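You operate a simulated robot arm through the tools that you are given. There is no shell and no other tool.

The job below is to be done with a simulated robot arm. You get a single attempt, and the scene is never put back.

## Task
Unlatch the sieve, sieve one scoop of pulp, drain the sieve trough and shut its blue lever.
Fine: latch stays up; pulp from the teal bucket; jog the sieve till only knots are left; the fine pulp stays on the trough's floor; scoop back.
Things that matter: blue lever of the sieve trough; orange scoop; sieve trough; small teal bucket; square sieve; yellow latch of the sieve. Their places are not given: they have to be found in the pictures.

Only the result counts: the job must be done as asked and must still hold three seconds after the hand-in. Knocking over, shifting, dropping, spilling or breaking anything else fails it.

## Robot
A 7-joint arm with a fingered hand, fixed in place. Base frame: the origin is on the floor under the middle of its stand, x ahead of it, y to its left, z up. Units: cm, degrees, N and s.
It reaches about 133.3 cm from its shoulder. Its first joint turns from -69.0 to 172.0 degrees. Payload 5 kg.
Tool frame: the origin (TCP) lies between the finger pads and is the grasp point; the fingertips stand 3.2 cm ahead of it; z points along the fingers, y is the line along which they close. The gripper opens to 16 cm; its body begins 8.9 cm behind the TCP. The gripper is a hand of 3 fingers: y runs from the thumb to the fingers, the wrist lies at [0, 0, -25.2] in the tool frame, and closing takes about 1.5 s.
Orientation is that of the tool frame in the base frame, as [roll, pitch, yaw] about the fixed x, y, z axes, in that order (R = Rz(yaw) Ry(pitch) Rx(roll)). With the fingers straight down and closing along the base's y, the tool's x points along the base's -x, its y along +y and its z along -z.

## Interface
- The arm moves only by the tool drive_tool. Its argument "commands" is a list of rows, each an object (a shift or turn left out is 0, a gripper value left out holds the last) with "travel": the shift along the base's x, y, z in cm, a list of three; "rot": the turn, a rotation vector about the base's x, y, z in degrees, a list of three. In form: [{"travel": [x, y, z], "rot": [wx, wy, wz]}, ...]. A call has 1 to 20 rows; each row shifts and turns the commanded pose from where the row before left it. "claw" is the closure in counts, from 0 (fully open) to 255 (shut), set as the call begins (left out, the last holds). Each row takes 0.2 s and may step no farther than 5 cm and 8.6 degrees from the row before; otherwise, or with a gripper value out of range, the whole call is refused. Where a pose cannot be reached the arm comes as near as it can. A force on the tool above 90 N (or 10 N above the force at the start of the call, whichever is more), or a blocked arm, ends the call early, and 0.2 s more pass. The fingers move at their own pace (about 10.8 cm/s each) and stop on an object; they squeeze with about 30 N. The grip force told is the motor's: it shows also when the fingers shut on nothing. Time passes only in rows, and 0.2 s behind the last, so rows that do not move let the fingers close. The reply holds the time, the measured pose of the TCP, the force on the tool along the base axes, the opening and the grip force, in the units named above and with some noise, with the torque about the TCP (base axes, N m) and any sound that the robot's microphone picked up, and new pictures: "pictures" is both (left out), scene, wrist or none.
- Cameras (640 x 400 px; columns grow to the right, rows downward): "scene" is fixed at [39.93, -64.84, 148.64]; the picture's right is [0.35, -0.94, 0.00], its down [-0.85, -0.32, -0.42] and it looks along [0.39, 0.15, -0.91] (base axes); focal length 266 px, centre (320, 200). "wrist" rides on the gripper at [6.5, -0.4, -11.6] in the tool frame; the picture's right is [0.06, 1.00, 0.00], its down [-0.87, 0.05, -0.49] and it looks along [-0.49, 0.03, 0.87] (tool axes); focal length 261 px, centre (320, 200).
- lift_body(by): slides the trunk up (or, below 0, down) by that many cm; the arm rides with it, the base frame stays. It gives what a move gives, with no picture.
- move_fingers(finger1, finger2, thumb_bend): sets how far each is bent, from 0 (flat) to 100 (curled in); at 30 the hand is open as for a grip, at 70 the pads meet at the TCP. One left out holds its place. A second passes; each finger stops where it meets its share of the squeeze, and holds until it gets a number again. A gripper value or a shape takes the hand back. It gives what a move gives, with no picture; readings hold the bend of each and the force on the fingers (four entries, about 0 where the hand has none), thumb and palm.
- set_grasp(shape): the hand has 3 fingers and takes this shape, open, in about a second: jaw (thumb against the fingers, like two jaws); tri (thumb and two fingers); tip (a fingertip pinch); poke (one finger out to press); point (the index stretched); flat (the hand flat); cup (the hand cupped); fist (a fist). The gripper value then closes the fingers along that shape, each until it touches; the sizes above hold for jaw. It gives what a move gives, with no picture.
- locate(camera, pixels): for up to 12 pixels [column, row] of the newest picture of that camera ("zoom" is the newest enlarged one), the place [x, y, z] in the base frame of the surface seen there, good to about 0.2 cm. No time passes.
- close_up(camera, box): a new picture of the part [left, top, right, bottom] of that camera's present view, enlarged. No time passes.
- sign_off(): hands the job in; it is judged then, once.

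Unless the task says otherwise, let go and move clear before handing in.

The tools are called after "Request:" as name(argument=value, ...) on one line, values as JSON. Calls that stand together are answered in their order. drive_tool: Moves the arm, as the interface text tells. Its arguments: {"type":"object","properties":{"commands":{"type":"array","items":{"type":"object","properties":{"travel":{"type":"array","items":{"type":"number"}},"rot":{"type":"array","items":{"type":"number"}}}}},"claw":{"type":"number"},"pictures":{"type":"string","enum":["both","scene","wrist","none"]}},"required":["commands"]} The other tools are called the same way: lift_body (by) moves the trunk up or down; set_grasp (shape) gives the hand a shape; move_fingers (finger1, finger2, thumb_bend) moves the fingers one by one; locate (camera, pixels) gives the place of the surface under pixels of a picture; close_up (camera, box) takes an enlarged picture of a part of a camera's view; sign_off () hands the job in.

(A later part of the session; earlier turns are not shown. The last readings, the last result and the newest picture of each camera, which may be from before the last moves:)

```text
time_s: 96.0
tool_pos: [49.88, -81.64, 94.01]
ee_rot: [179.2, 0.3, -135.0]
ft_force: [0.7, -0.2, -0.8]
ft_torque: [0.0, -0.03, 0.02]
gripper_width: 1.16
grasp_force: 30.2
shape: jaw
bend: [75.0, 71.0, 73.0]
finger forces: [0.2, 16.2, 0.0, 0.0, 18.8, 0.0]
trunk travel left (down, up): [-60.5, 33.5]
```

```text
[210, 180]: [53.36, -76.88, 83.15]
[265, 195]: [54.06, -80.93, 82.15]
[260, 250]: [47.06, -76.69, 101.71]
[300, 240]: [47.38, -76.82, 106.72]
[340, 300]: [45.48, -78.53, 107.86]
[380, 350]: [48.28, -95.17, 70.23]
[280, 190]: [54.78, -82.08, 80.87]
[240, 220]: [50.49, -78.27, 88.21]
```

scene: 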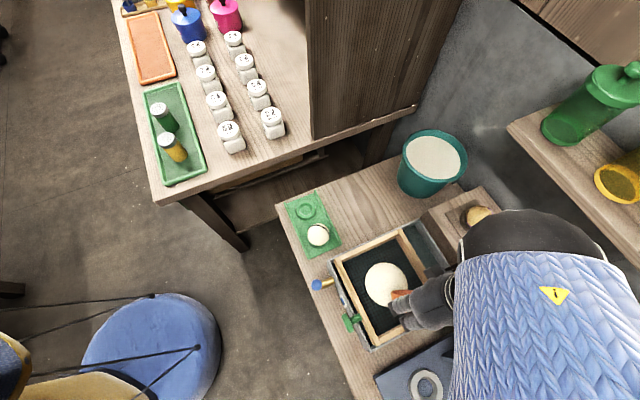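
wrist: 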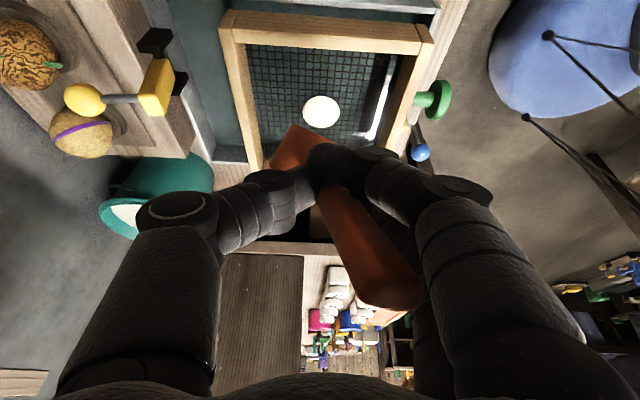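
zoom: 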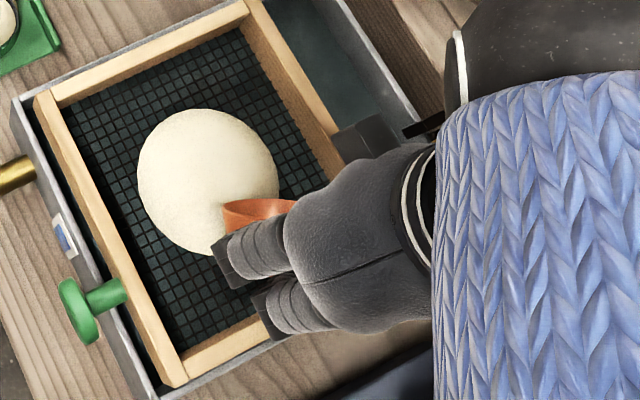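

Most of the pulp is now a large dome on the sieve's middle ((387,283), top z≈83). I'll tip the scoop further, rising a little, to empty it fully.

Request:
drive_tool(commands=[{"travel": [0.5, 0.5, 0.5], "rot": [-3.54, 3.54, 0]}, {"travel": [0.5, 0.5, 0.5], "rot": [-3.54, 3.54, 0]}, {"travel": [0.5, 0.5, 0.5], "rot": [-3.54, 3.54, 0]}, {"travel": [0.5, 0.5, 0.4], "rot": [-3.54, 3.54, 0]}, {"travel": [0.5, 0.5, 0.4], "rot": [-3.54, 3.54, 0]}, {"travel": [0.3, 0.3, 0.4], "rot": [-3.54, 3.54, 0]}, {"travel": [0, 0, 0]}, {"travel": [0, 0, 0]}, {"travel": [0, 0, 0]}])

Request:
close_up(camera="scene", box=[340, 220, 480, 350])

Request:
close_up(camera="wrist", box=[200, 60, 440, 300])

```text
time_s: 98.0
tool_pos: [52.5, -78.95, 96.87]
ee_rot: [179.3, -29.7, -135.1]
ft_force: [0.7, -0.4, -1.1]
ft_torque: [0.05, -0.05, 0.0]
gripper_width: 1.17
grasp_force: 30.3
shape: jaw
bend: [75.0, 71.0, 73.0]
finger forces: [0.4, 16.4, 0.1, 0.1, 18.9, 0.1]
trunk travel left (down, up): [-60.5, 33.5]
```

scene: 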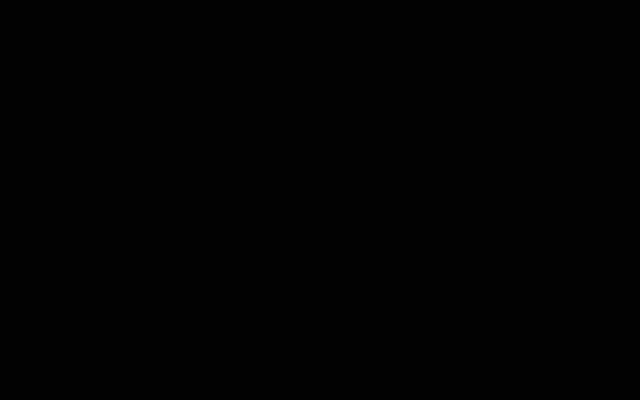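
wrist: 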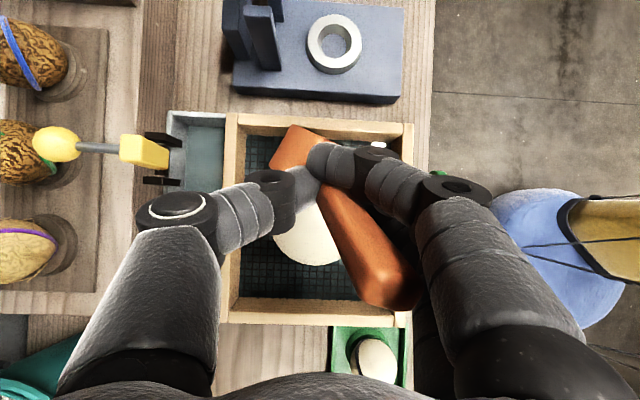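

```text
3.08 times, centred on (410, 285) of scene
```

zoom: 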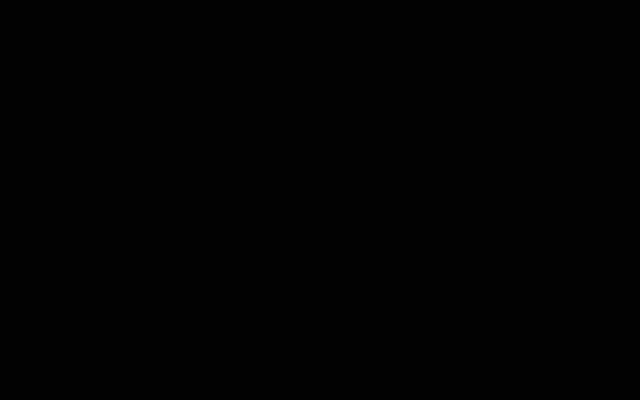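

```text
1.67 times, centred on (320, 180) of wrist
```

zoom: 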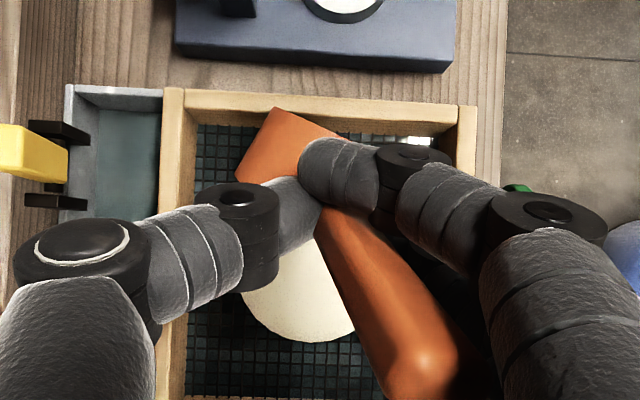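

The scoop is tipped well past vertical over the heap. I'll bring it back upright over the sieve and check that it is empty.

Request:
drive_tool(commands=[{"travel": [0, 0, 1]}, {"travel": [-0.5, -0.5, 0.3], "rot": [3.9, -3.9, 0]}, {"travel": [-0.5, -0.5, 0.3], "rot": [3.9, -3.9, 0]}, {"travel": [-0.5, -0.5, 0.3], "rot": [3.9, -3.9, 0]}, {"travel": [-0.5, -0.5, 0.3], "rot": [3.9, -3.9, 0]}, {"travel": [-0.5, -0.5, 0], "rot": [3.9, -3.9, 0]}, {"travel": [-0.5, -0.5, 0], "rot": [3.9, -3.9, 0]}, {"travel": [-0.5, -0.5, 0], "rot": [3.9, -3.9, 0]}, {"travel": [-0.5, -0.5, 0], "rot": [3.9, -3.9, 0]}, {"travel": [-0.5, -0.5, 0], "rot": [3.9, -3.9, 0]}, {"travel": [-0.5, -0.5, 0], "rot": [3.9, -3.9, 0]}, {"travel": [0, 0, 0]}], pictures="scene")

Request:
close_up(camera="scene", box=[340, 220, 480, 350])

```text
time_s: 100.6
tool_pos: [47.66, -83.84, 98.89]
ee_rot: [179.2, 25.5, -135.1]
ft_force: [-0.7, 0.0, 0.4]
ft_torque: [0.0, 0.06, 0.01]
gripper_width: 1.15
grasp_force: 30.1
shape: jaw
bend: [75.0, 71.0, 73.0]
finger forces: [0.1, 16.0, 0.0, 0.0, 18.8, 0.0]
trunk travel left (down, up): [-60.5, 33.5]
```

scene: 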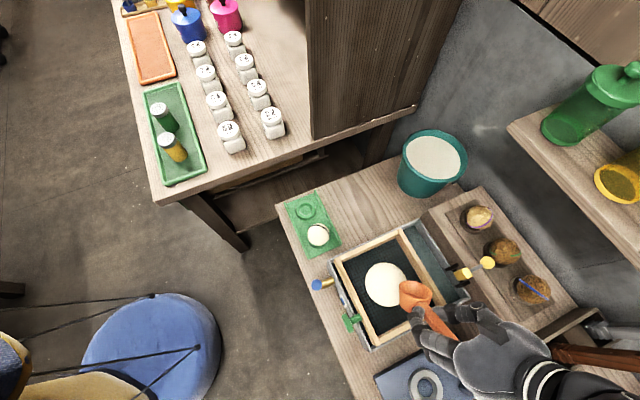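

```text
3.08 times, centred on (410, 285) of scene
```

zoom: 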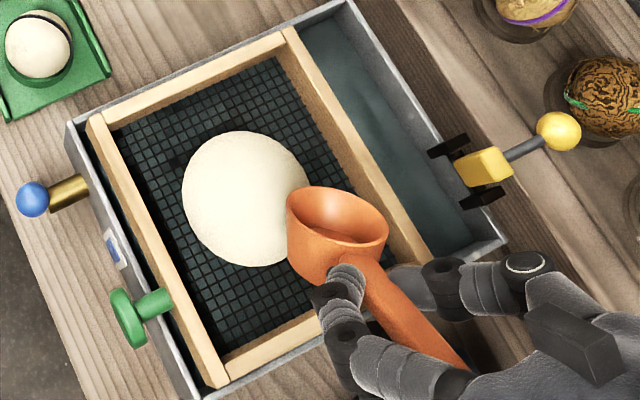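

The scoop is empty and the whole scoopful sits on the mesh. I'll carry the scoop back toward the clear table patch, turning back to the former heading.

Request:
drive_tool(commands=[{"travel": [0, 0, 2]}, {"travel": [2.0, 1.6, 0], "rot": [0, 0, -7.5]}, {"travel": [2.36, 1.88, 0], "rot": [0, 0, -7.5]}, {"travel": [2.36, 1.88, 0], "rot": [0, 0, -7.5]}, {"travel": [2.36, 1.88, 0], "rot": [0, 0, -7.5]}, {"travel": [2.36, 1.88, 0], "rot": [0, 0, -7.5]}, {"travel": [2.36, 1.88, 0], "rot": [0, 0, -7.5]}, {"travel": [2.36, 1.88, 0], "rot": [0, 0, -7.5]}, {"travel": [2.36, 1.88, 0], "rot": [0, 0, -7.5]}, {"travel": [2.36, 1.88, 0], "rot": [0, 0, -7.5]}, {"travel": [2.36, 1.88, 0], "rot": [0, 0, -7.5]}, {"travel": [2.36, 1.88, 0], "rot": [0, 0, -7.5]}, {"travel": [2.36, 1.88, 0], "rot": [0, 0, -7.5]}, {"travel": [0, 0, 0]}], pictures="wrist")

```text
time_s: 103.6
tool_pos: [75.78, -61.52, 100.81]
ee_rot: [179.4, 25.3, 134.7]
ft_force: [0.3, -0.1, -0.3]
ft_torque: [0.03, 0.02, 0.03]
gripper_width: 1.18
grasp_force: 29.5
shape: jaw
bend: [75.0, 71.0, 73.0]
finger forces: [0.0, 16.6, 0.1, 0.1, 19.6, 0.1]
trunk travel left (down, up): [-60.5, 33.5]
```

wrist: 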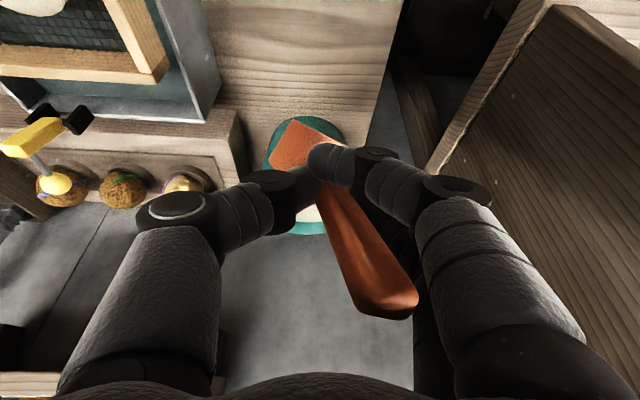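

I'll lean the hand to 60° here so the scene camera can see the scoop's attitude.

Request:
drive_tool(commands=[{"travel": [0, 0.3, 0], "rot": [-4.95, -4.95, 0]}, {"travel": [0, 0.3, 0], "rot": [-4.95, -4.95, 0]}, {"travel": [0, 0.3, 0], "rot": [-4.95, -4.95, 0]}, {"travel": [0, 0.3, 0], "rot": [-4.95, -4.95, 0]}, {"travel": [0, 0, 0], "rot": [-4.95, -4.95, 0]}, {"travel": [0, 0, -4]}, {"travel": [0, 0, -4]}, {"travel": [0, 0, 0]}], pictures="scene")

Request:
close_up(camera="scene", box=[300, 120, 420, 220])

```text
time_s: 105.4
tool_pos: [75.56, -60.34, 93.03]
ee_rot: [179.2, 60.4, 134.8]
ft_force: [0.0, -0.7, -0.3]
ft_torque: [0.04, 0.04, -0.02]
gripper_width: 1.19
grasp_force: 30.2
shape: jaw
bend: [75.0, 71.0, 73.0]
finger forces: [0.1, 16.4, 0.0, 0.0, 19.7, 0.0]
trunk travel left (down, up): [-60.5, 33.5]
```

scene: 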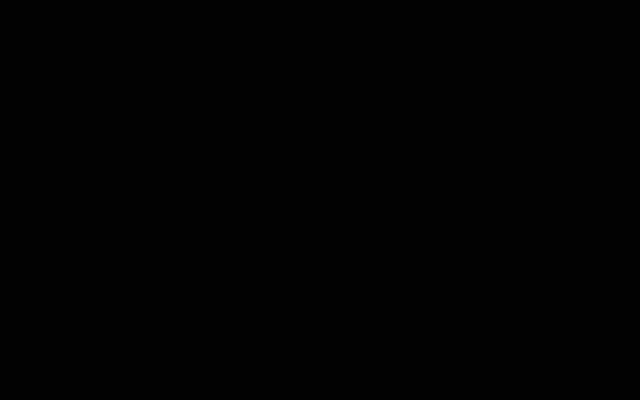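

```text
4.00 times, centred on (360, 170) of scene
```

zoom: 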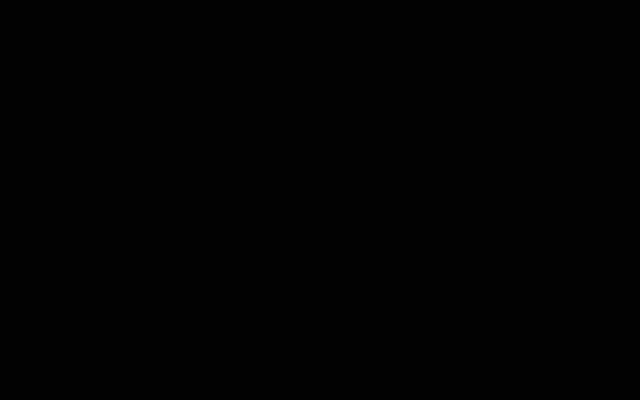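

The arm blocks the scene camera. I'll apply the 20° roll and lower as last time, which cleared the view.

Request:
drive_tool(commands=[{"travel": [0, 0, -2], "rot": [-4.71, 4.71, 0]}, {"travel": [0, 0, -3], "rot": [-4.71, 4.71, 0]}, {"travel": [0, 0, -3], "rot": [-4.71, 4.71, 0]}, {"travel": [0, 0, -2]}, {"travel": [0, 0, 0]}])

Request:
close_up(camera="scene", box=[280, 160, 400, 250])

```text
time_s: 106.6
tool_pos: [75.53, -60.17, 82.96]
ee_rot: [-144.3, 54.9, 166.1]
ft_force: [0.3, 0.1, -0.8]
ft_torque: [0.02, 0.03, -0.02]
gripper_width: 1.2
grasp_force: 29.8
shape: jaw
bend: [75.0, 71.0, 73.0]
finger forces: [0.0, 16.4, 0.1, 0.0, 19.6, 0.0]
trunk travel left (down, up): [-60.5, 33.5]
```

scene: 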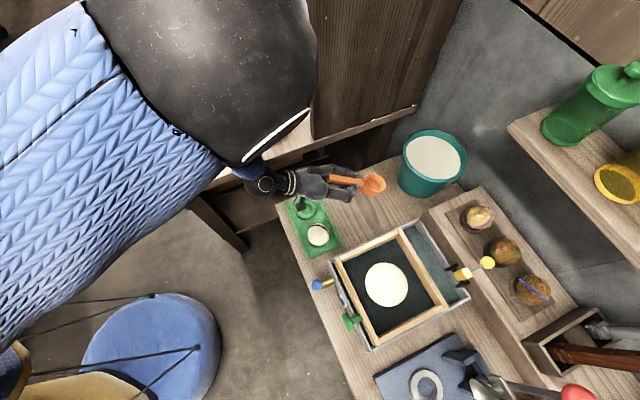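
wrist: 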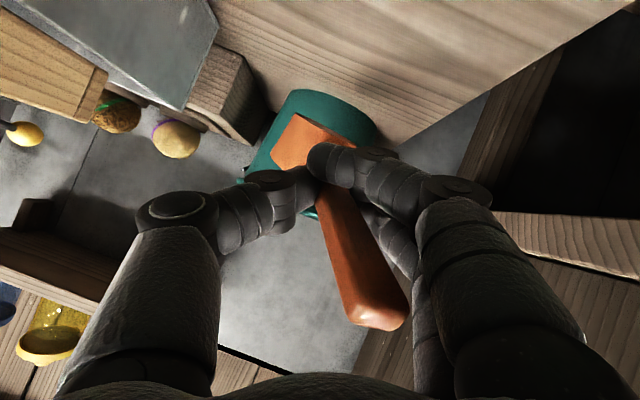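

```text
4.44 times, centred on (340, 205) of scene
```

zoom: 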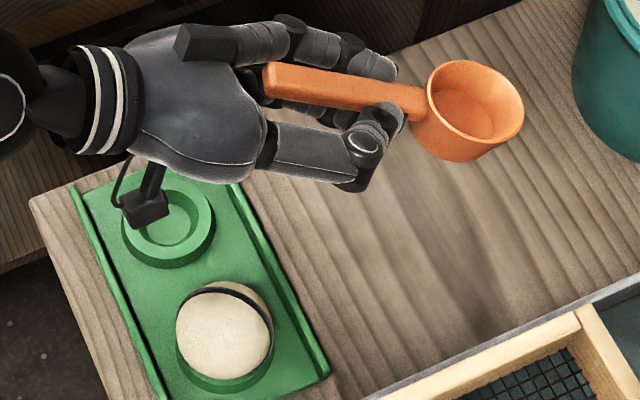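

The scoop is visible and nearly level. I'll measure its attitude.

Request:
locate(camera="zoom", pixels=[[275, 75], [320, 85], [400, 97], [415, 110], [430, 85], [435, 110], [465, 65], [520, 105], [470, 130], [490, 85], [470, 110], [445, 75]])

Request:
locate(camera="zoom", pixels=[[450, 125], [500, 130], [460, 150], [440, 145], [490, 145], [425, 120], [415, 95], [285, 90], [340, 80]])

```text
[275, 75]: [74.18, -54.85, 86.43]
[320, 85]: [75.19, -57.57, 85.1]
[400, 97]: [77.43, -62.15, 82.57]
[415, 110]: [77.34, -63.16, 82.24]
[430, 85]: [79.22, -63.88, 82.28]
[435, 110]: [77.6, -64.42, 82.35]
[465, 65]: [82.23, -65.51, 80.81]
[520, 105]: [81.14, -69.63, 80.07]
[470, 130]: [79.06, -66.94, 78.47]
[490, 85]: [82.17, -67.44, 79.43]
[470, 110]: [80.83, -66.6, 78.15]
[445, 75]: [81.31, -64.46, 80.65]
```

```text
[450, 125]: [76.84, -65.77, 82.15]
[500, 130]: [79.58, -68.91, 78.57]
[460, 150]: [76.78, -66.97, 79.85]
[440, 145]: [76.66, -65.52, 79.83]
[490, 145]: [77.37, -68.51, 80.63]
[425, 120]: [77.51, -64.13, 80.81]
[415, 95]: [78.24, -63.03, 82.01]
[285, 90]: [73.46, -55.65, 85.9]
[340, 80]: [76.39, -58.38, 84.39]
```

Pitch ≈19° nose-down and ≈8° roll. I'll take out the roll, shift 2.5 cm in -y, lower a bit, then use the trunk for the final descent.

Request:
drive_tool(commands=[{"travel": [0, -1.0, 0], "rot": [1.6, -3.65, 0]}, {"travel": [0, -1.0, 0], "rot": [1.6, -3.65, 0]}, {"travel": [0, -0.5, -1]}, {"travel": [0, 0, -1]}, {"travel": [0, 0, 0]}], pictures="scene")

Request:
lift_body(by=-3)

Request:
close_up(camera="scene", box=[280, 160, 400, 250])

```text
time_s: 107.8
tool_pos: [75.47, -62.78, 80.96]
ee_rot: [-154.4, 60.8, 157.4]
ft_force: [-0.8, -0.5, -0.5]
ft_torque: [0.03, 0.03, 0.0]
gripper_width: 1.19
grasp_force: 30.8
shape: jaw
bend: [75.0, 71.0, 73.0]
finger forces: [0.0, 16.5, 0.1, 0.0, 19.6, 0.0]
trunk travel left (down, up): [-60.5, 33.5]
```

scene: 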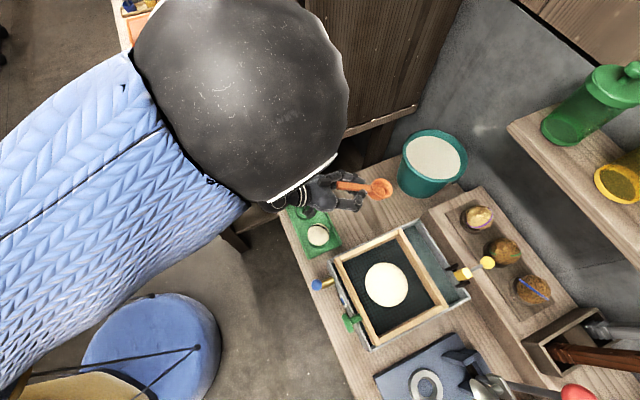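

```text
time_s: 108.5
tool_pos: [75.5, -62.69, 78.12]
ee_rot: [-154.4, 60.8, 157.5]
ft_force: [0.1, -0.5, -1.4]
ft_torque: [0.05, 0.05, -0.01]
gripper_width: 1.17
grasp_force: 29.7
shape: jaw
bend: [75.0, 71.0, 73.0]
finger forces: [0.0, 16.5, 0.0, 0.1, 19.6, 0.0]
trunk travel left (down, up): [-57.5, 36.5]
```

```text
4.44 times, centred on (340, 205) of scene
```

zoom: 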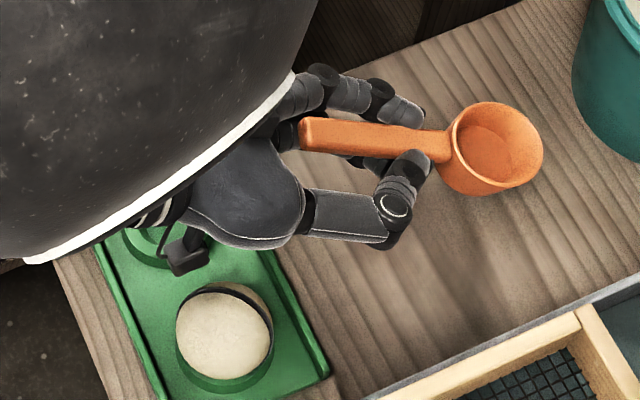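

Attitude looks good. Continue lowering by trunk in small steps.

Request:
lift_body(by=-1.2)

Request:
lift_body(by=-0.6)

Request:
lift_body(by=-0.5)

Request:
close_up(camera="scene", box=[280, 160, 400, 250])

Request:
locate(camera="zoom", pixels=[[310, 135], [350, 140], [430, 148], [455, 160], [500, 150], [480, 140], [190, 255], [230, 320], [510, 185], [475, 105]])

```text
time_s: 109.1
tool_pos: [75.52, -62.75, 76.8]
ee_rot: [-154.3, 60.8, 157.5]
ft_force: [-0.6, 0.3, -0.9]
ft_torque: [0.04, 0.06, 0.02]
gripper_width: 1.2
grasp_force: 30.2
shape: jaw
bend: [75.0, 71.0, 73.0]
finger forces: [0.0, 16.6, 0.0, 0.0, 19.5, 0.0]
trunk travel left (down, up): [-56.3, 37.7]
```

```text
time_s: 109.7
tool_pos: [75.52, -62.71, 76.11]
ee_rot: [-154.5, 60.7, 157.4]
ft_force: [0.2, -0.1, -1.0]
ft_torque: [0.04, 0.03, 0.02]
gripper_width: 1.18
grasp_force: 29.6
shape: jaw
bend: [75.0, 71.0, 73.0]
finger forces: [0.0, 16.4, 0.0, 0.0, 19.6, 0.0]
trunk travel left (down, up): [-55.7, 38.3]
```

```text
time_s: 110.2
tool_pos: [75.56, -62.79, 75.61]
ee_rot: [-154.5, 60.8, 157.5]
ft_force: [0.0, 0.5, -1.1]
ft_torque: [-0.02, 0.02, -0.02]
gripper_width: 1.18
grasp_force: 30.2
shape: jaw
bend: [75.0, 71.0, 73.0]
finger forces: [0.0, 16.5, 0.1, 0.0, 19.7, 0.0]
trunk travel left (down, up): [-55.2, 38.8]
```

```text
4.44 times, centred on (340, 205) of scene
```

zoom: 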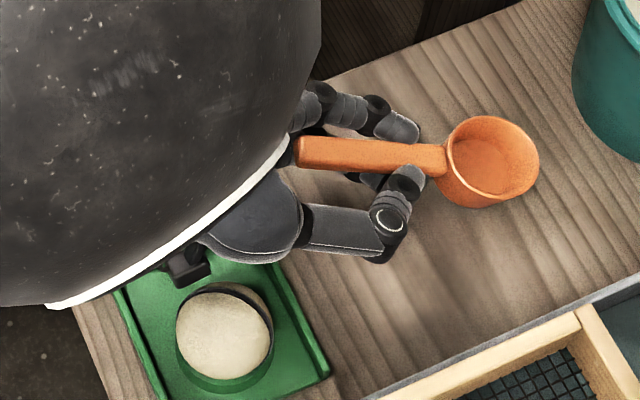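

```text
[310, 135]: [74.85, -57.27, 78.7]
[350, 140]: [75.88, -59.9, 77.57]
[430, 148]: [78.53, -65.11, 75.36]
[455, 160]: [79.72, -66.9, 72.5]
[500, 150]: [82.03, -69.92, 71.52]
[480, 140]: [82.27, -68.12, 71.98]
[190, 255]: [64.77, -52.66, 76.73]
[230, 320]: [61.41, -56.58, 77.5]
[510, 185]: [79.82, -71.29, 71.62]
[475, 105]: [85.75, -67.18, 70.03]
```

The bowl's front edge is about touching. I'll press down gently in 0.4 cm steps to let it rotate flat.

Request:
lift_body(by=-0.4)

Request:
lift_body(by=-0.4)

Request:
lift_body(by=-0.4)

Request:
close_up(camera="scene", box=[280, 160, 400, 250])

Request:
locate(camera="zoom", pixels=[[310, 145], [350, 150], [430, 155], [455, 165], [500, 150], [480, 140], [190, 265], [510, 185]])

```text
time_s: 110.8
tool_pos: [75.54, -62.78, 75.28]
ee_rot: [-154.3, 60.7, 157.5]
ft_force: [0.4, 0.0, -0.2]
ft_torque: [-0.03, 0.0, 0.0]
gripper_width: 1.16
grasp_force: 30.0
shape: jaw
bend: [75.0, 71.0, 73.0]
finger forces: [0.0, 16.8, 0.0, 0.0, 19.6, 0.1]
trunk travel left (down, up): [-54.8, 39.2]
```

```text
time_s: 111.3
tool_pos: [75.52, -62.87, 74.92]
ee_rot: [-154.3, 60.8, 157.5]
ft_force: [-0.1, 0.4, 2.0]
ft_torque: [-0.22, -0.12, -0.03]
gripper_width: 1.21
grasp_force: 29.8
shape: jaw
bend: [75.0, 71.0, 73.0]
finger forces: [1.8, 17.9, 0.0, 0.0, 20.4, 0.0]
trunk travel left (down, up): [-54.4, 39.6]
```

```text
time_s: 111.8
tool_pos: [75.54, -62.68, 74.56]
ee_rot: [-154.3, 60.8, 157.6]
ft_force: [-1.8, 3.1, 9.7]
ft_torque: [-0.83, -0.43, 0.05]
gripper_width: 1.21
grasp_force: 29.8
shape: jaw
bend: [75.0, 71.0, 73.0]
finger forces: [8.2, 21.3, 0.1, 0.0, 22.3, 0.0]
trunk travel left (down, up): [-54.0, 40.0]
```

```text
4.44 times, centred on (340, 205) of scene
```

zoom: 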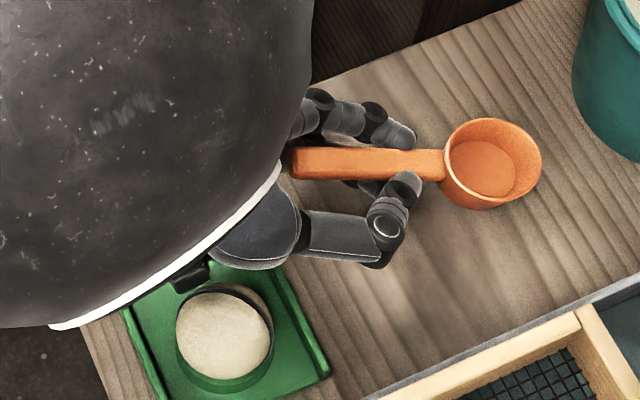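

```text
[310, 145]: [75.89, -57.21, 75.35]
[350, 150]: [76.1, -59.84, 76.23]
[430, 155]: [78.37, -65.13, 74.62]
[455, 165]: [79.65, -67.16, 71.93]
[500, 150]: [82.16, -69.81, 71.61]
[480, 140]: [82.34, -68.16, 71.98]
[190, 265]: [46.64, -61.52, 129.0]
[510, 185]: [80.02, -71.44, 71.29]
```

The press force rose to 9.7 N without more rotation, so I'll back off 0.3 cm and then release; the scoop is within about 11° of flat and will settle on its bowl.

Request:
lift_body(by=0.25)

Request:
drive_tool(commands=[{"travel": [0, 0, 0]}, {"travel": [0, 0, 0]}, {"travel": [0, 0, 0]}], claw=215, pictures="none")

Request:
close_up(camera="scene", box=[280, 160, 400, 250])

```text
time_s: 112.3
tool_pos: [75.52, -62.8, 74.81]
ee_rot: [-154.3, 60.8, 157.5]
ft_force: [-0.1, 1.7, 5.5]
ft_torque: [-0.5, -0.31, 0.06]
gripper_width: 1.21
grasp_force: 30.2
shape: jaw
bend: [75.0, 71.0, 73.0]
finger forces: [4.8, 20.9, 0.0, 0.0, 21.2, 0.0]
trunk travel left (down, up): [-54.2, 39.7]
```

```text
time_s: 113.1
tool_pos: [75.49, -62.83, 74.73]
ee_rot: [-154.5, 60.8, 157.5]
ft_force: [-0.3, 0.3, 0.3]
ft_torque: [-0.02, -0.01, 0.01]
gripper_width: 2.49
grasp_force: 0.1
shape: jaw
bend: [73.0, 73.0, 70.0]
finger forces: [0.0, 0.0, 0.0, 0.0, 0.0, 0.0]
trunk travel left (down, up): [-54.2, 39.7]
```

```text
4.44 times, centred on (340, 205) of scene
```

zoom: 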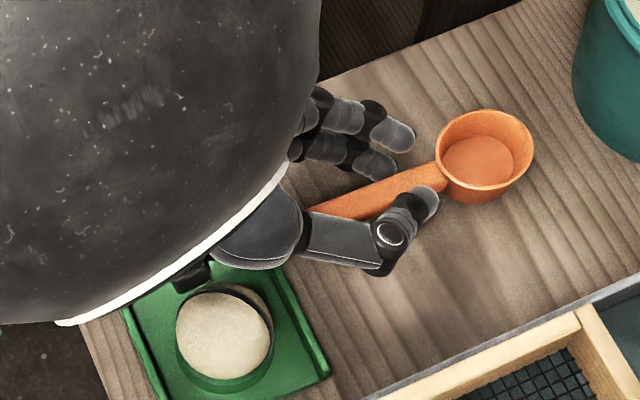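

The scoop has settled flat. I'll open wider and withdraw back and up.

Request:
drive_tool(commands=[{"travel": [0, 0, 0]}, {"travel": [0, 0, 0]}, {"travel": [0, 0, 0]}], claw=150, pictures="none")

Request:
close_up(camera="scene", box=[280, 160, 400, 250])

```text
time_s: 113.9
tool_pos: [75.55, -62.74, 74.75]
ee_rot: [-154.4, 60.8, 157.5]
ft_force: [-0.3, 0.8, -1.1]
ft_torque: [-0.02, 0.0, -0.02]
gripper_width: 6.52
grasp_force: 0.0
shape: jaw
bend: [73.0, 73.0, 70.0]
finger forces: [0.0, 0.1, 0.0, 0.1, 0.0, 0.0]
trunk travel left (down, up): [-54.2, 39.7]
```

```text
4.44 times, centred on (340, 205) of scene
```

zoom: 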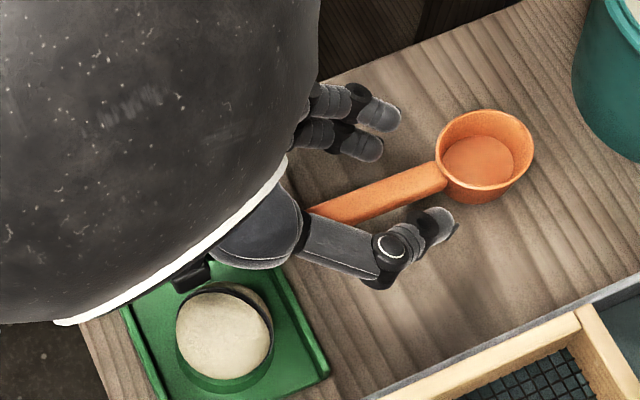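

The handle end lies beneath the hand, so I'll rise straight up with the trunk first.

Request:
lift_body(by=5)

Request:
drive_tool(commands=[{"travel": [0, 0, 2]}, {"travel": [-1, 1, 3]}, {"travel": [-1, 1, 3]}, {"travel": [-1, 1, 3]}, {"travel": [-1, 1, 3]}])

Request:
close_up(camera="scene", box=[310, 160, 420, 240])

```text
time_s: 114.8
tool_pos: [75.45, -62.85, 79.64]
ee_rot: [-154.4, 60.8, 157.6]
ft_force: [0.5, -0.3, 0.5]
ft_torque: [-0.01, -0.02, 0.0]
gripper_width: 6.54
grasp_force: 0.0
shape: jaw
bend: [73.0, 73.0, 70.0]
finger forces: [0.0, 0.0, 0.0, 0.0, 0.0, 0.1]
trunk travel left (down, up): [-59.2, 34.7]
```

```text
time_s: 116.0
tool_pos: [71.39, -58.86, 93.66]
ee_rot: [-154.4, 60.8, 157.5]
ft_force: [-0.5, 1.0, -0.2]
ft_torque: [-0.01, -0.04, 0.02]
gripper_width: 6.55
grasp_force: 0.0
shape: jaw
bend: [73.0, 73.0, 70.0]
finger forces: [0.1, 0.0, 0.0, 0.0, 0.0, 0.0]
trunk travel left (down, up): [-59.2, 34.7]
```

scene: 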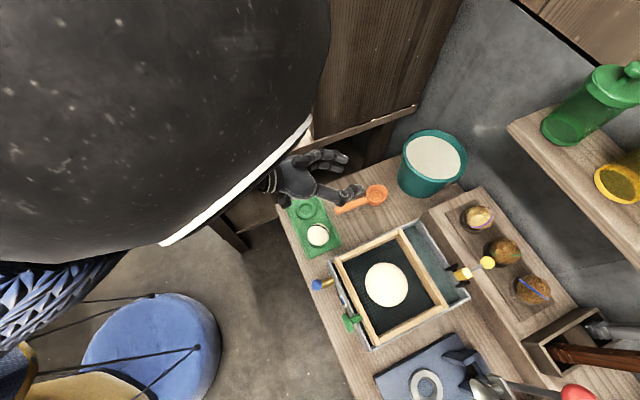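
wrist: 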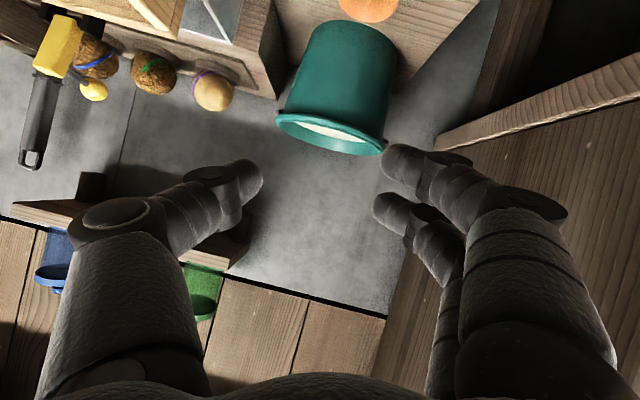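

```text
5.00 times, centred on (365, 200) of scene
```

zoom: 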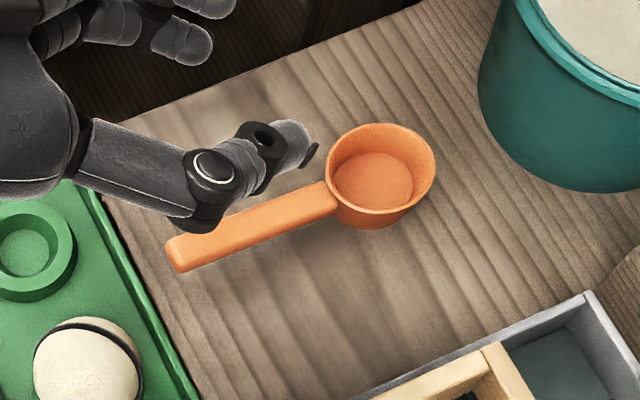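

The scoop stands flat again. I'll measure its pose for a clean re-grasp and final placement at its original spot.

Request:
locate(camera="zoom", pixels=[[180, 245], [180, 255], [230, 230], [280, 215], [320, 195], [335, 175], [430, 170], [380, 130], [380, 212], [375, 180], [395, 165], [360, 200]])

```text
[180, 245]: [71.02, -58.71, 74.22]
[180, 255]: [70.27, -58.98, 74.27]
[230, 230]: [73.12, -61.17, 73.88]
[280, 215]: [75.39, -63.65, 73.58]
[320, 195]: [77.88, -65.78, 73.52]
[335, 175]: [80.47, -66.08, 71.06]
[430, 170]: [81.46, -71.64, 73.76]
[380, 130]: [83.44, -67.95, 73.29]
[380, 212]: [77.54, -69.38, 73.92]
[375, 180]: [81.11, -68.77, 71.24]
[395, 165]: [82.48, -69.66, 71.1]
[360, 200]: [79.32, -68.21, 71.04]
```

Handle direction ≈(0.67,-0.74), bowl centre ≈(80.3,-68.7). I'll straighten the hand to a 25° lean in that heading above the handle.

Request:
drive_tool(commands=[{"travel": [-0.2, 0.2, 0.5], "rot": [-1.6, 3.65, 0]}, {"travel": [-0.2, 0.2, 0.5], "rot": [-1.6, 3.65, 0]}, {"travel": [-0.2, 0.2, 0.5], "rot": [4.71, -4.71, 0]}, {"travel": [-0.2, 0.2, 0.5], "rot": [4.71, -4.71, 0]}, {"travel": [-0.2, 0.2, 0.5], "rot": [4.71, -4.71, 0]}, {"travel": [-0.2, 0.2, 0], "rot": [4.95, 4.95, 0]}, {"travel": [-0.2, 0.2, 0], "rot": [4.95, 4.95, 0]}, {"travel": [-0.2, 0.2, 0], "rot": [4.95, 4.95, 0]}, {"travel": [-0.2, 0.2, 0], "rot": [4.95, 4.95, 0]}, {"travel": [-0.2, 0.2, 0], "rot": [4.95, 4.95, 0]}, {"travel": [0, 0, 0], "rot": [0, 0, -2.8]}, {"travel": [0, 0, 0]}], pictures="wrist")

Request:
close_up(camera="wrist", box=[260, 10, 380, 180])

```text
time_s: 118.7
tool_pos: [69.34, -56.88, 96.31]
ee_rot: [179.3, 25.4, 132.1]
ft_force: [-0.3, 0.4, -0.4]
ft_torque: [0.01, -0.02, 0.0]
gripper_width: 6.53
grasp_force: 0.0
shape: jaw
bend: [73.0, 73.0, 70.0]
finger forces: [0.1, 0.0, 0.0, 0.1, 0.0, 0.0]
trunk travel left (down, up): [-59.2, 34.7]
```

wrist: 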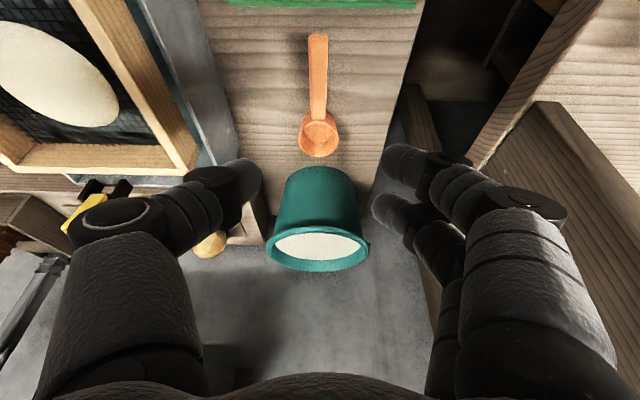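

```text
2.35 times, centred on (320, 95) of wrist
```

zoom: 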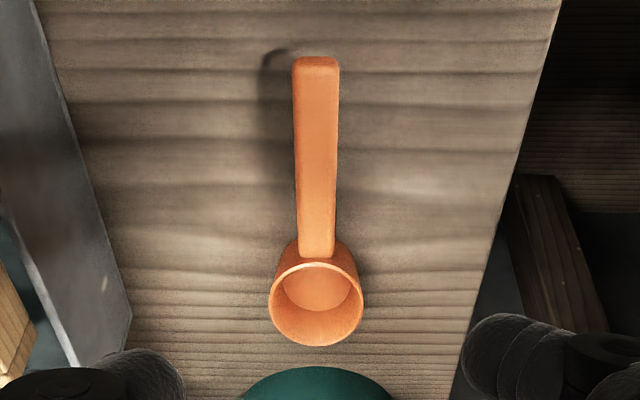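

Request:
locate(camera="zoom", pixels=[[316, 75], [316, 120], [316, 170], [317, 220], [317, 245], [316, 340], [270, 305], [362, 305], [316, 268], [300, 170], [334, 170]])

```text
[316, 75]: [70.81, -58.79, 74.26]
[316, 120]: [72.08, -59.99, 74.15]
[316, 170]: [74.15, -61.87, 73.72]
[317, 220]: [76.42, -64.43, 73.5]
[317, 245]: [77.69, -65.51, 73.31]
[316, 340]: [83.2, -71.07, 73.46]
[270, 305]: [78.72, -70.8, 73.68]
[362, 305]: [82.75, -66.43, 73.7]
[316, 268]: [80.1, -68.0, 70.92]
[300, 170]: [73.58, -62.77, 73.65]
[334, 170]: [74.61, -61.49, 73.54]
```

The handle runs at azimuth -44.5°, bowl centre (80.8,-68.7). I'll correct yaw by 3.2° and descend along the finger direction.

Request:
drive_tool(commands=[{"travel": [-1.47, 1.03, 0], "rot": [0, 0, 3.2]}, {"travel": [1.37, -1.36, -4.07]}, {"travel": [1.37, -1.36, -4.07]}, {"travel": [1.37, -1.36, -4.07]}, {"travel": [1.37, -1.36, -4.07]}, {"travel": [0.6, -0.6, -1.8]}, {"travel": [0.5, -0.5, -1.5]}, {"travel": [0.45, -0.45, -1.3]}, {"travel": [0.29, -0.27, -0.85]}, {"travel": [0, 0, 0]}], pictures="wrist")

Request:
locate(camera="wrist", pixels=[[320, 60], [320, 100], [320, 140], [318, 170], [318, 195]])

```text
time_s: 120.8
tool_pos: [75.36, -62.92, 74.59]
ee_rot: [179.3, 25.4, 135.3]
ft_force: [0.7, -0.2, 0.7]
ft_torque: [-0.02, -0.01, 0.02]
gripper_width: 6.55
grasp_force: 0.1
shape: jaw
bend: [73.0, 73.0, 70.0]
finger forces: [0.0, 0.1, 0.1, 0.1, 0.0, 0.0]
trunk travel left (down, up): [-59.2, 34.7]
```

wrist: 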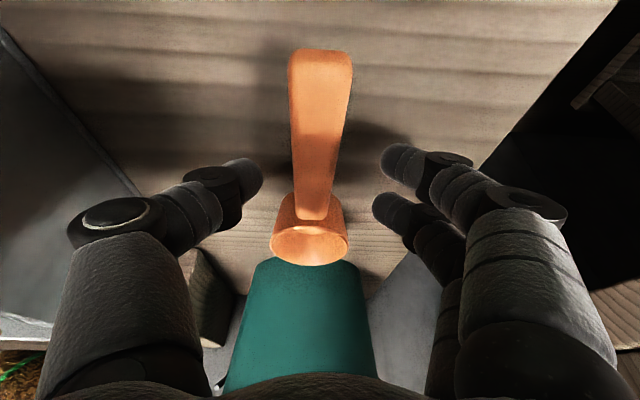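

```text
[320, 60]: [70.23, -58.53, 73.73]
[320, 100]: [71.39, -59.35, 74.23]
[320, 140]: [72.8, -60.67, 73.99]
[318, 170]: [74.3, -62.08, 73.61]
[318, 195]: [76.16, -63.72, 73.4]
```

Well aligned; close the hand on the handle.

Request:
drive_tool(commands=[{"travel": [0, 0, 0]}, {"travel": [0, 0, 0]}, {"travel": [0, 0, 0]}, {"travel": [0, 0, 0]}, {"travel": [0, 0, 0]}, {"travel": [0, 0, 0]}], claw=255, pictures="wrist")

```text
time_s: 122.2
tool_pos: [75.31, -62.91, 74.43]
ee_rot: [179.3, 25.4, 135.3]
ft_force: [0.0, -0.7, -0.2]
ft_torque: [-0.03, 0.01, -0.01]
gripper_width: 1.65
grasp_force: 30.2
shape: jaw
bend: [72.0, 72.0, 70.0]
finger forces: [12.8, 13.5, 0.1, 0.0, 26.9, 0.0]
trunk travel left (down, up): [-59.2, 34.7]
```

wrist: 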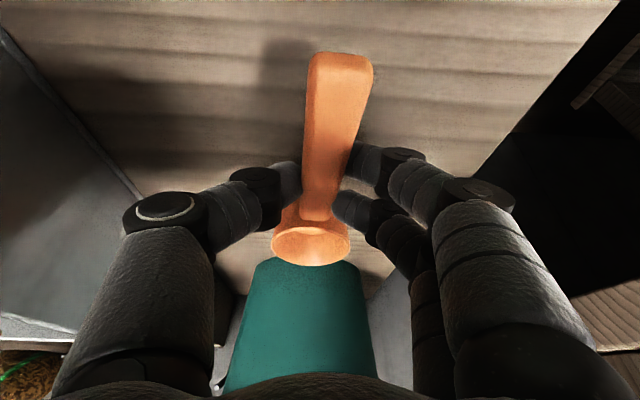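

The grip is good. I'll locate the handle as gripped to know its exact heading for placement.

Request:
locate(camera="wrist", pixels=[[341, 65], [336, 100], [330, 135], [325, 165], [321, 195], [318, 212], [310, 262], [273, 240], [348, 240]])

```text
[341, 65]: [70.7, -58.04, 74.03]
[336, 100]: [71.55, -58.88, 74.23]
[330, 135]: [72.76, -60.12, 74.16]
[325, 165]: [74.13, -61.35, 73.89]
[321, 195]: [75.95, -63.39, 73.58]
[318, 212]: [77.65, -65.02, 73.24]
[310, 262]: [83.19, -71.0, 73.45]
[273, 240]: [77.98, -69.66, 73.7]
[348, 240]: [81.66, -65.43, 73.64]
```

The handle heading is -46°; the original was -84°. I'll lift 6 cm, turn -38° and shift so the scoop comes back over its original spot, then lower.

Request:
drive_tool(commands=[{"travel": [0, 0, 1]}, {"travel": [0, 0, 2]}, {"travel": [0, 0, 3]}, {"travel": [0.12, -0.157, 0], "rot": [0, 0, -6.35]}, {"travel": [0.12, -0.157, 0], "rot": [0, 0, -6.35]}, {"travel": [0.12, -0.157, 0], "rot": [0, 0, -6.35]}, {"travel": [0.12, -0.157, 0], "rot": [0, 0, -6.35]}, {"travel": [0.12, -0.157, 0], "rot": [0, 0, -6.35]}, {"travel": [0.13, -0.155, 0], "rot": [0, 0, -6.35]}, {"travel": [0, 0, 0]}])

```text
time_s: 124.5
tool_pos: [76.02, -64.04, 80.47]
ee_rot: [179.3, 25.3, 97.2]
ft_force: [-0.1, 0.5, -1.0]
ft_torque: [0.07, -0.01, -0.01]
gripper_width: 1.67
grasp_force: 29.9
shape: jaw
bend: [72.0, 72.0, 70.0]
finger forces: [12.0, 13.2, 0.0, 0.1, 26.8, 0.0]
trunk travel left (down, up): [-59.2, 34.7]
```

scene: 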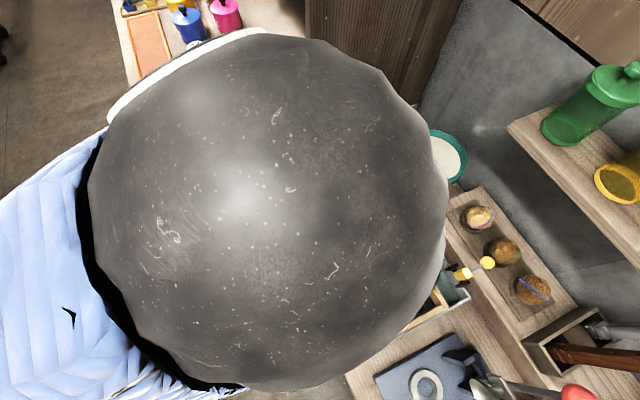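
wrist: 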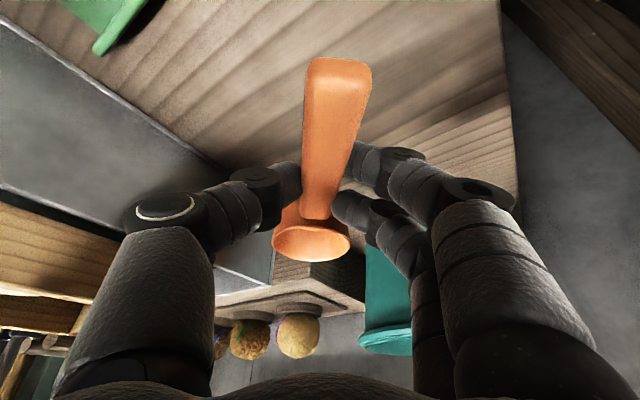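

I'll check the scoop's position before lowering.

Request:
locate(camera="wrist", pixels=[[340, 70], [335, 105], [322, 190], [310, 258], [273, 240], [349, 238], [313, 230]])

```text
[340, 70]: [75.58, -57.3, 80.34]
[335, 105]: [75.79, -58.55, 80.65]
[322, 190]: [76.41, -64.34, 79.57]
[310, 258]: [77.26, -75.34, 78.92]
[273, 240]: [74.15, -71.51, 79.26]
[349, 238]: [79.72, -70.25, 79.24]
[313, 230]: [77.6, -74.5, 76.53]
```

Within a few millimetres of the original. I'll nudge +0.25 cm in y and lower to the table.

Request:
drive_tool(commands=[{"travel": [0, 0.25, -1.5]}, {"travel": [0, 0, -1.5]}, {"travel": [0, 0, -1.2]}, {"travel": [0, 0, -0.8]}, {"travel": [0, 0, -0.5]}, {"travel": [0, 0, -0.3]}, {"travel": [0, 0, -0.2]}, {"travel": [0, 0, 0]}], pictures="wrist")

Request:
locate(camera="wrist", pixels=[[340, 70], [335, 105], [322, 190], [310, 258], [273, 240], [349, 238], [313, 230]])

```text
time_s: 126.2
tool_pos: [76.13, -63.72, 74.46]
ee_rot: [179.3, 25.4, 97.2]
ft_force: [0.3, -0.3, 1.4]
ft_torque: [-0.07, 0.03, 0.02]
gripper_width: 1.64
grasp_force: 30.1
shape: jaw
bend: [72.0, 72.0, 70.0]
finger forces: [13.7, 14.7, 0.0, 0.0, 27.9, 0.1]
trunk travel left (down, up): [-59.2, 34.7]
```

wrist: 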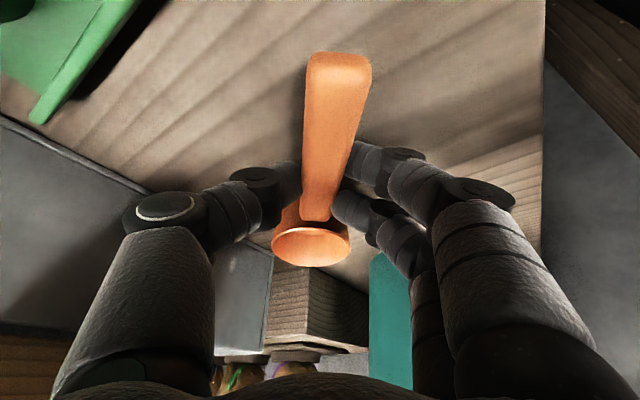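

```text
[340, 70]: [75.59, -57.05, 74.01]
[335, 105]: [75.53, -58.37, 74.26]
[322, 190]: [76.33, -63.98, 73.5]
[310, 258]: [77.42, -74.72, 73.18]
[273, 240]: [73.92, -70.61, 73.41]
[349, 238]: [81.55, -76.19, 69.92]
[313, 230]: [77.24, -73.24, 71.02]
```

The scoop is back on its spot (within ~3 mm). I'll release and withdraw.

Request:
drive_tool(commands=[{"travel": [0, 0, 0]}, {"travel": [0, 0, 0]}, {"travel": [0, 0, 0]}, {"travel": [0, 0, 0]}], claw=150, pictures="none")

Request:
drive_tool(commands=[{"travel": [-0.1, 0.85, 1.8]}, {"travel": [-0.2, 1.7, 3.6]}, {"travel": [-0.2, 1.7, 3.6]}, {"travel": [-0.2, 1.7, 3.6]}, {"travel": [-0.2, 1.7, 3.6]}, {"travel": [-0.2, 1.7, 3.6]}, {"travel": [0, 0, 3]}, {"travel": [0, 0, 0]}])

```text
time_s: 127.2
tool_pos: [76.1, -63.75, 74.42]
ee_rot: [179.3, 25.3, 97.2]
ft_force: [0.0, -0.2, -0.5]
ft_torque: [-0.02, -0.01, 0.03]
gripper_width: 6.5
grasp_force: 0.0
shape: jaw
bend: [73.0, 73.0, 70.0]
finger forces: [0.0, 0.0, 0.0, 0.0, 0.0, 0.1]
trunk travel left (down, up): [-59.2, 34.7]
```

```text
time_s: 129.1
tool_pos: [74.82, -54.26, 97.15]
ee_rot: [179.4, 25.3, 97.3]
ft_force: [0.6, 0.3, -0.3]
ft_torque: [-0.01, 0.01, -0.02]
gripper_width: 6.54
grasp_force: 0.0
shape: jaw
bend: [73.0, 73.0, 70.0]
finger forces: [0.1, 0.0, 0.1, 0.0, 0.0, 0.0]
trunk travel left (down, up): [-59.2, 34.7]
```

scene: 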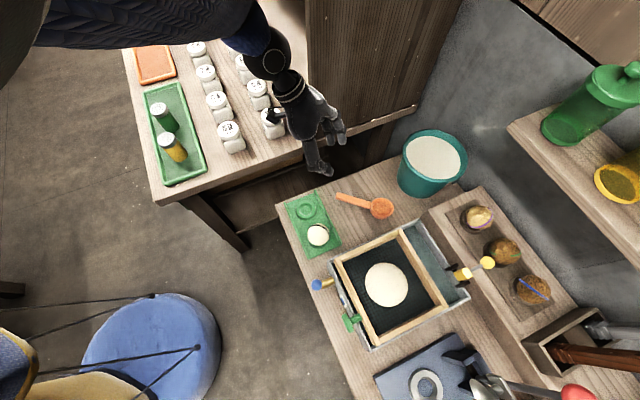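
wrist: 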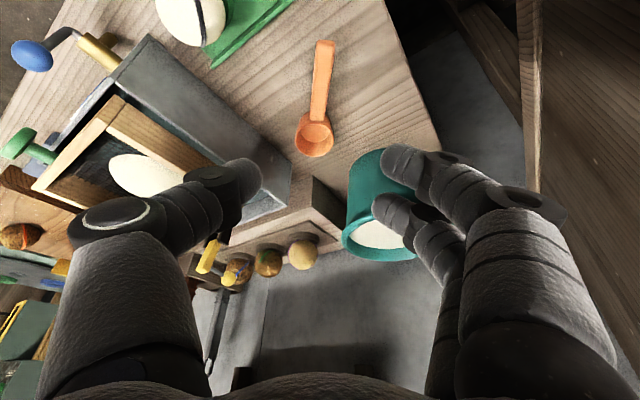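

The scoop is back where it was at the start. Now the sieve: I'll look at the pulp and the green handle closely.

Request:
close_up(camera="scene", box=[310, 210, 490, 360])

Request:
close_up(camera="scene", box=[310, 270, 390, 350])

Request:
locate(camera="zoom", pixels=[[255, 240], [290, 285], [300, 255], [335, 230], [285, 215], [290, 320], [245, 235], [310, 250], [350, 240], [330, 300]])

```text
2.67 times, centred on (400, 285) of scene
```

zoom: 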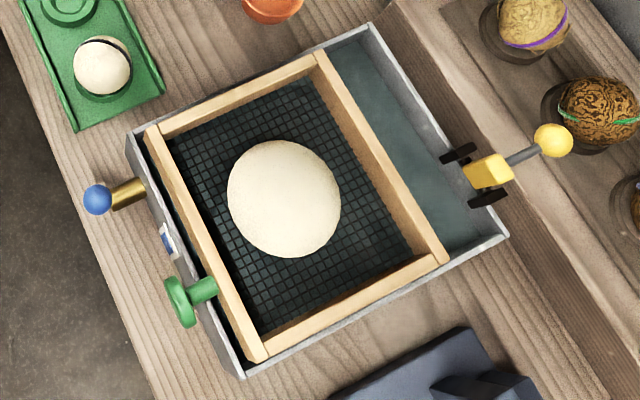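

```text
5.00 times, centred on (350, 310) of scene
```

zoom: 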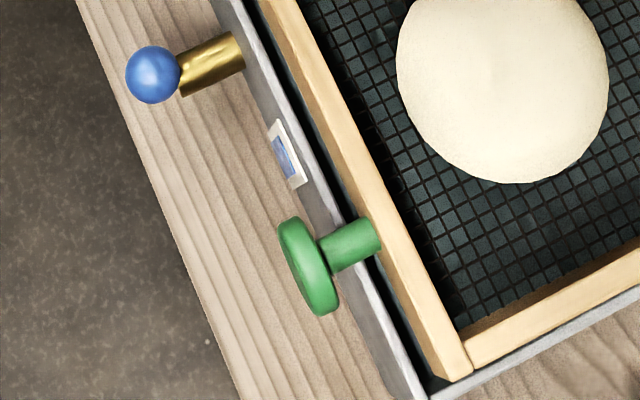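

```text
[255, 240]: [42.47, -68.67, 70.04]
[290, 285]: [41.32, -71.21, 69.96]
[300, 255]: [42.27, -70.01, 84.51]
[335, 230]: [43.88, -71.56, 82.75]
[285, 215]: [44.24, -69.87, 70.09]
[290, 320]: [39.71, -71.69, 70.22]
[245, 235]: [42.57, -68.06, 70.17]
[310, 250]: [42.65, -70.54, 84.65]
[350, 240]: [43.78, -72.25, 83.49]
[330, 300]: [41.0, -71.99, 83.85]
```

The scoopful sits as one mass on the mesh; the green knob's flange is ~5.4 cm wide centred near (41.8,-70.6,82.4) on a stem. I'll straighten the hand and bring it above the knob with a wider opening.

Request:
drive_tool(commands=[{"travel": [-3, -1, 2], "rot": [8.36, 1.07, 0]}, {"travel": [-4.1, -2, 2], "rot": [8.36, 1.07, 0]}, {"travel": [-4.1, -2, 2], "rot": [8.36, 1.07, 0]}, {"travel": [-4.3, -2.2, 0], "rot": [0, 0, 7.54]}, {"travel": [-4.3, -2.2, 0], "rot": [0, 0, 7.54]}, {"travel": [-4.3, -2.2, 0], "rot": [0, 0, 7.54]}, {"travel": [-4.3, -2.2, 0], "rot": [0, 0, 7.54]}, {"travel": [-4.3, -2.2, 0], "rot": [0, 0, 7.54]}, {"travel": [-0.3, -0.39, 0]}, {"travel": [0, 0, 0]}], claw=112)

```text
time_s: 131.2
tool_pos: [42.03, -70.67, 103.44]
ee_rot: [179.3, 0.2, 134.9]
ft_force: [-0.2, 0.4, 0.8]
ft_torque: [0.01, -0.02, -0.01]
gripper_width: 8.94
grasp_force: 0.0
shape: jaw
bend: [72.0, 72.0, 70.0]
finger forces: [0.0, 0.0, 0.1, 0.0, 0.1, 0.1]
trunk travel left (down, up): [-59.2, 34.7]
```

scene: 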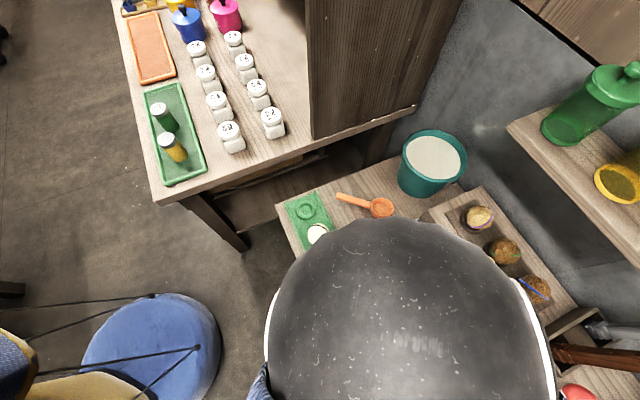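
wrist: 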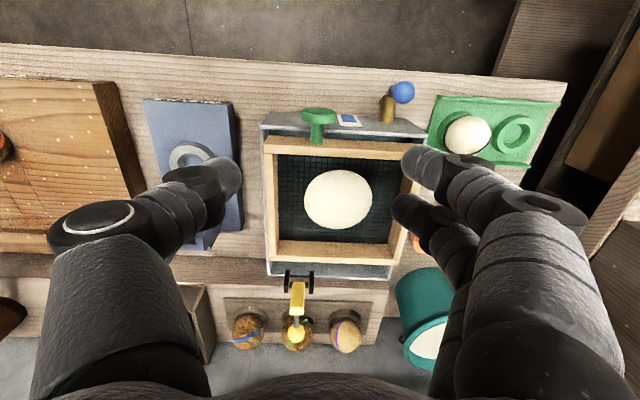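

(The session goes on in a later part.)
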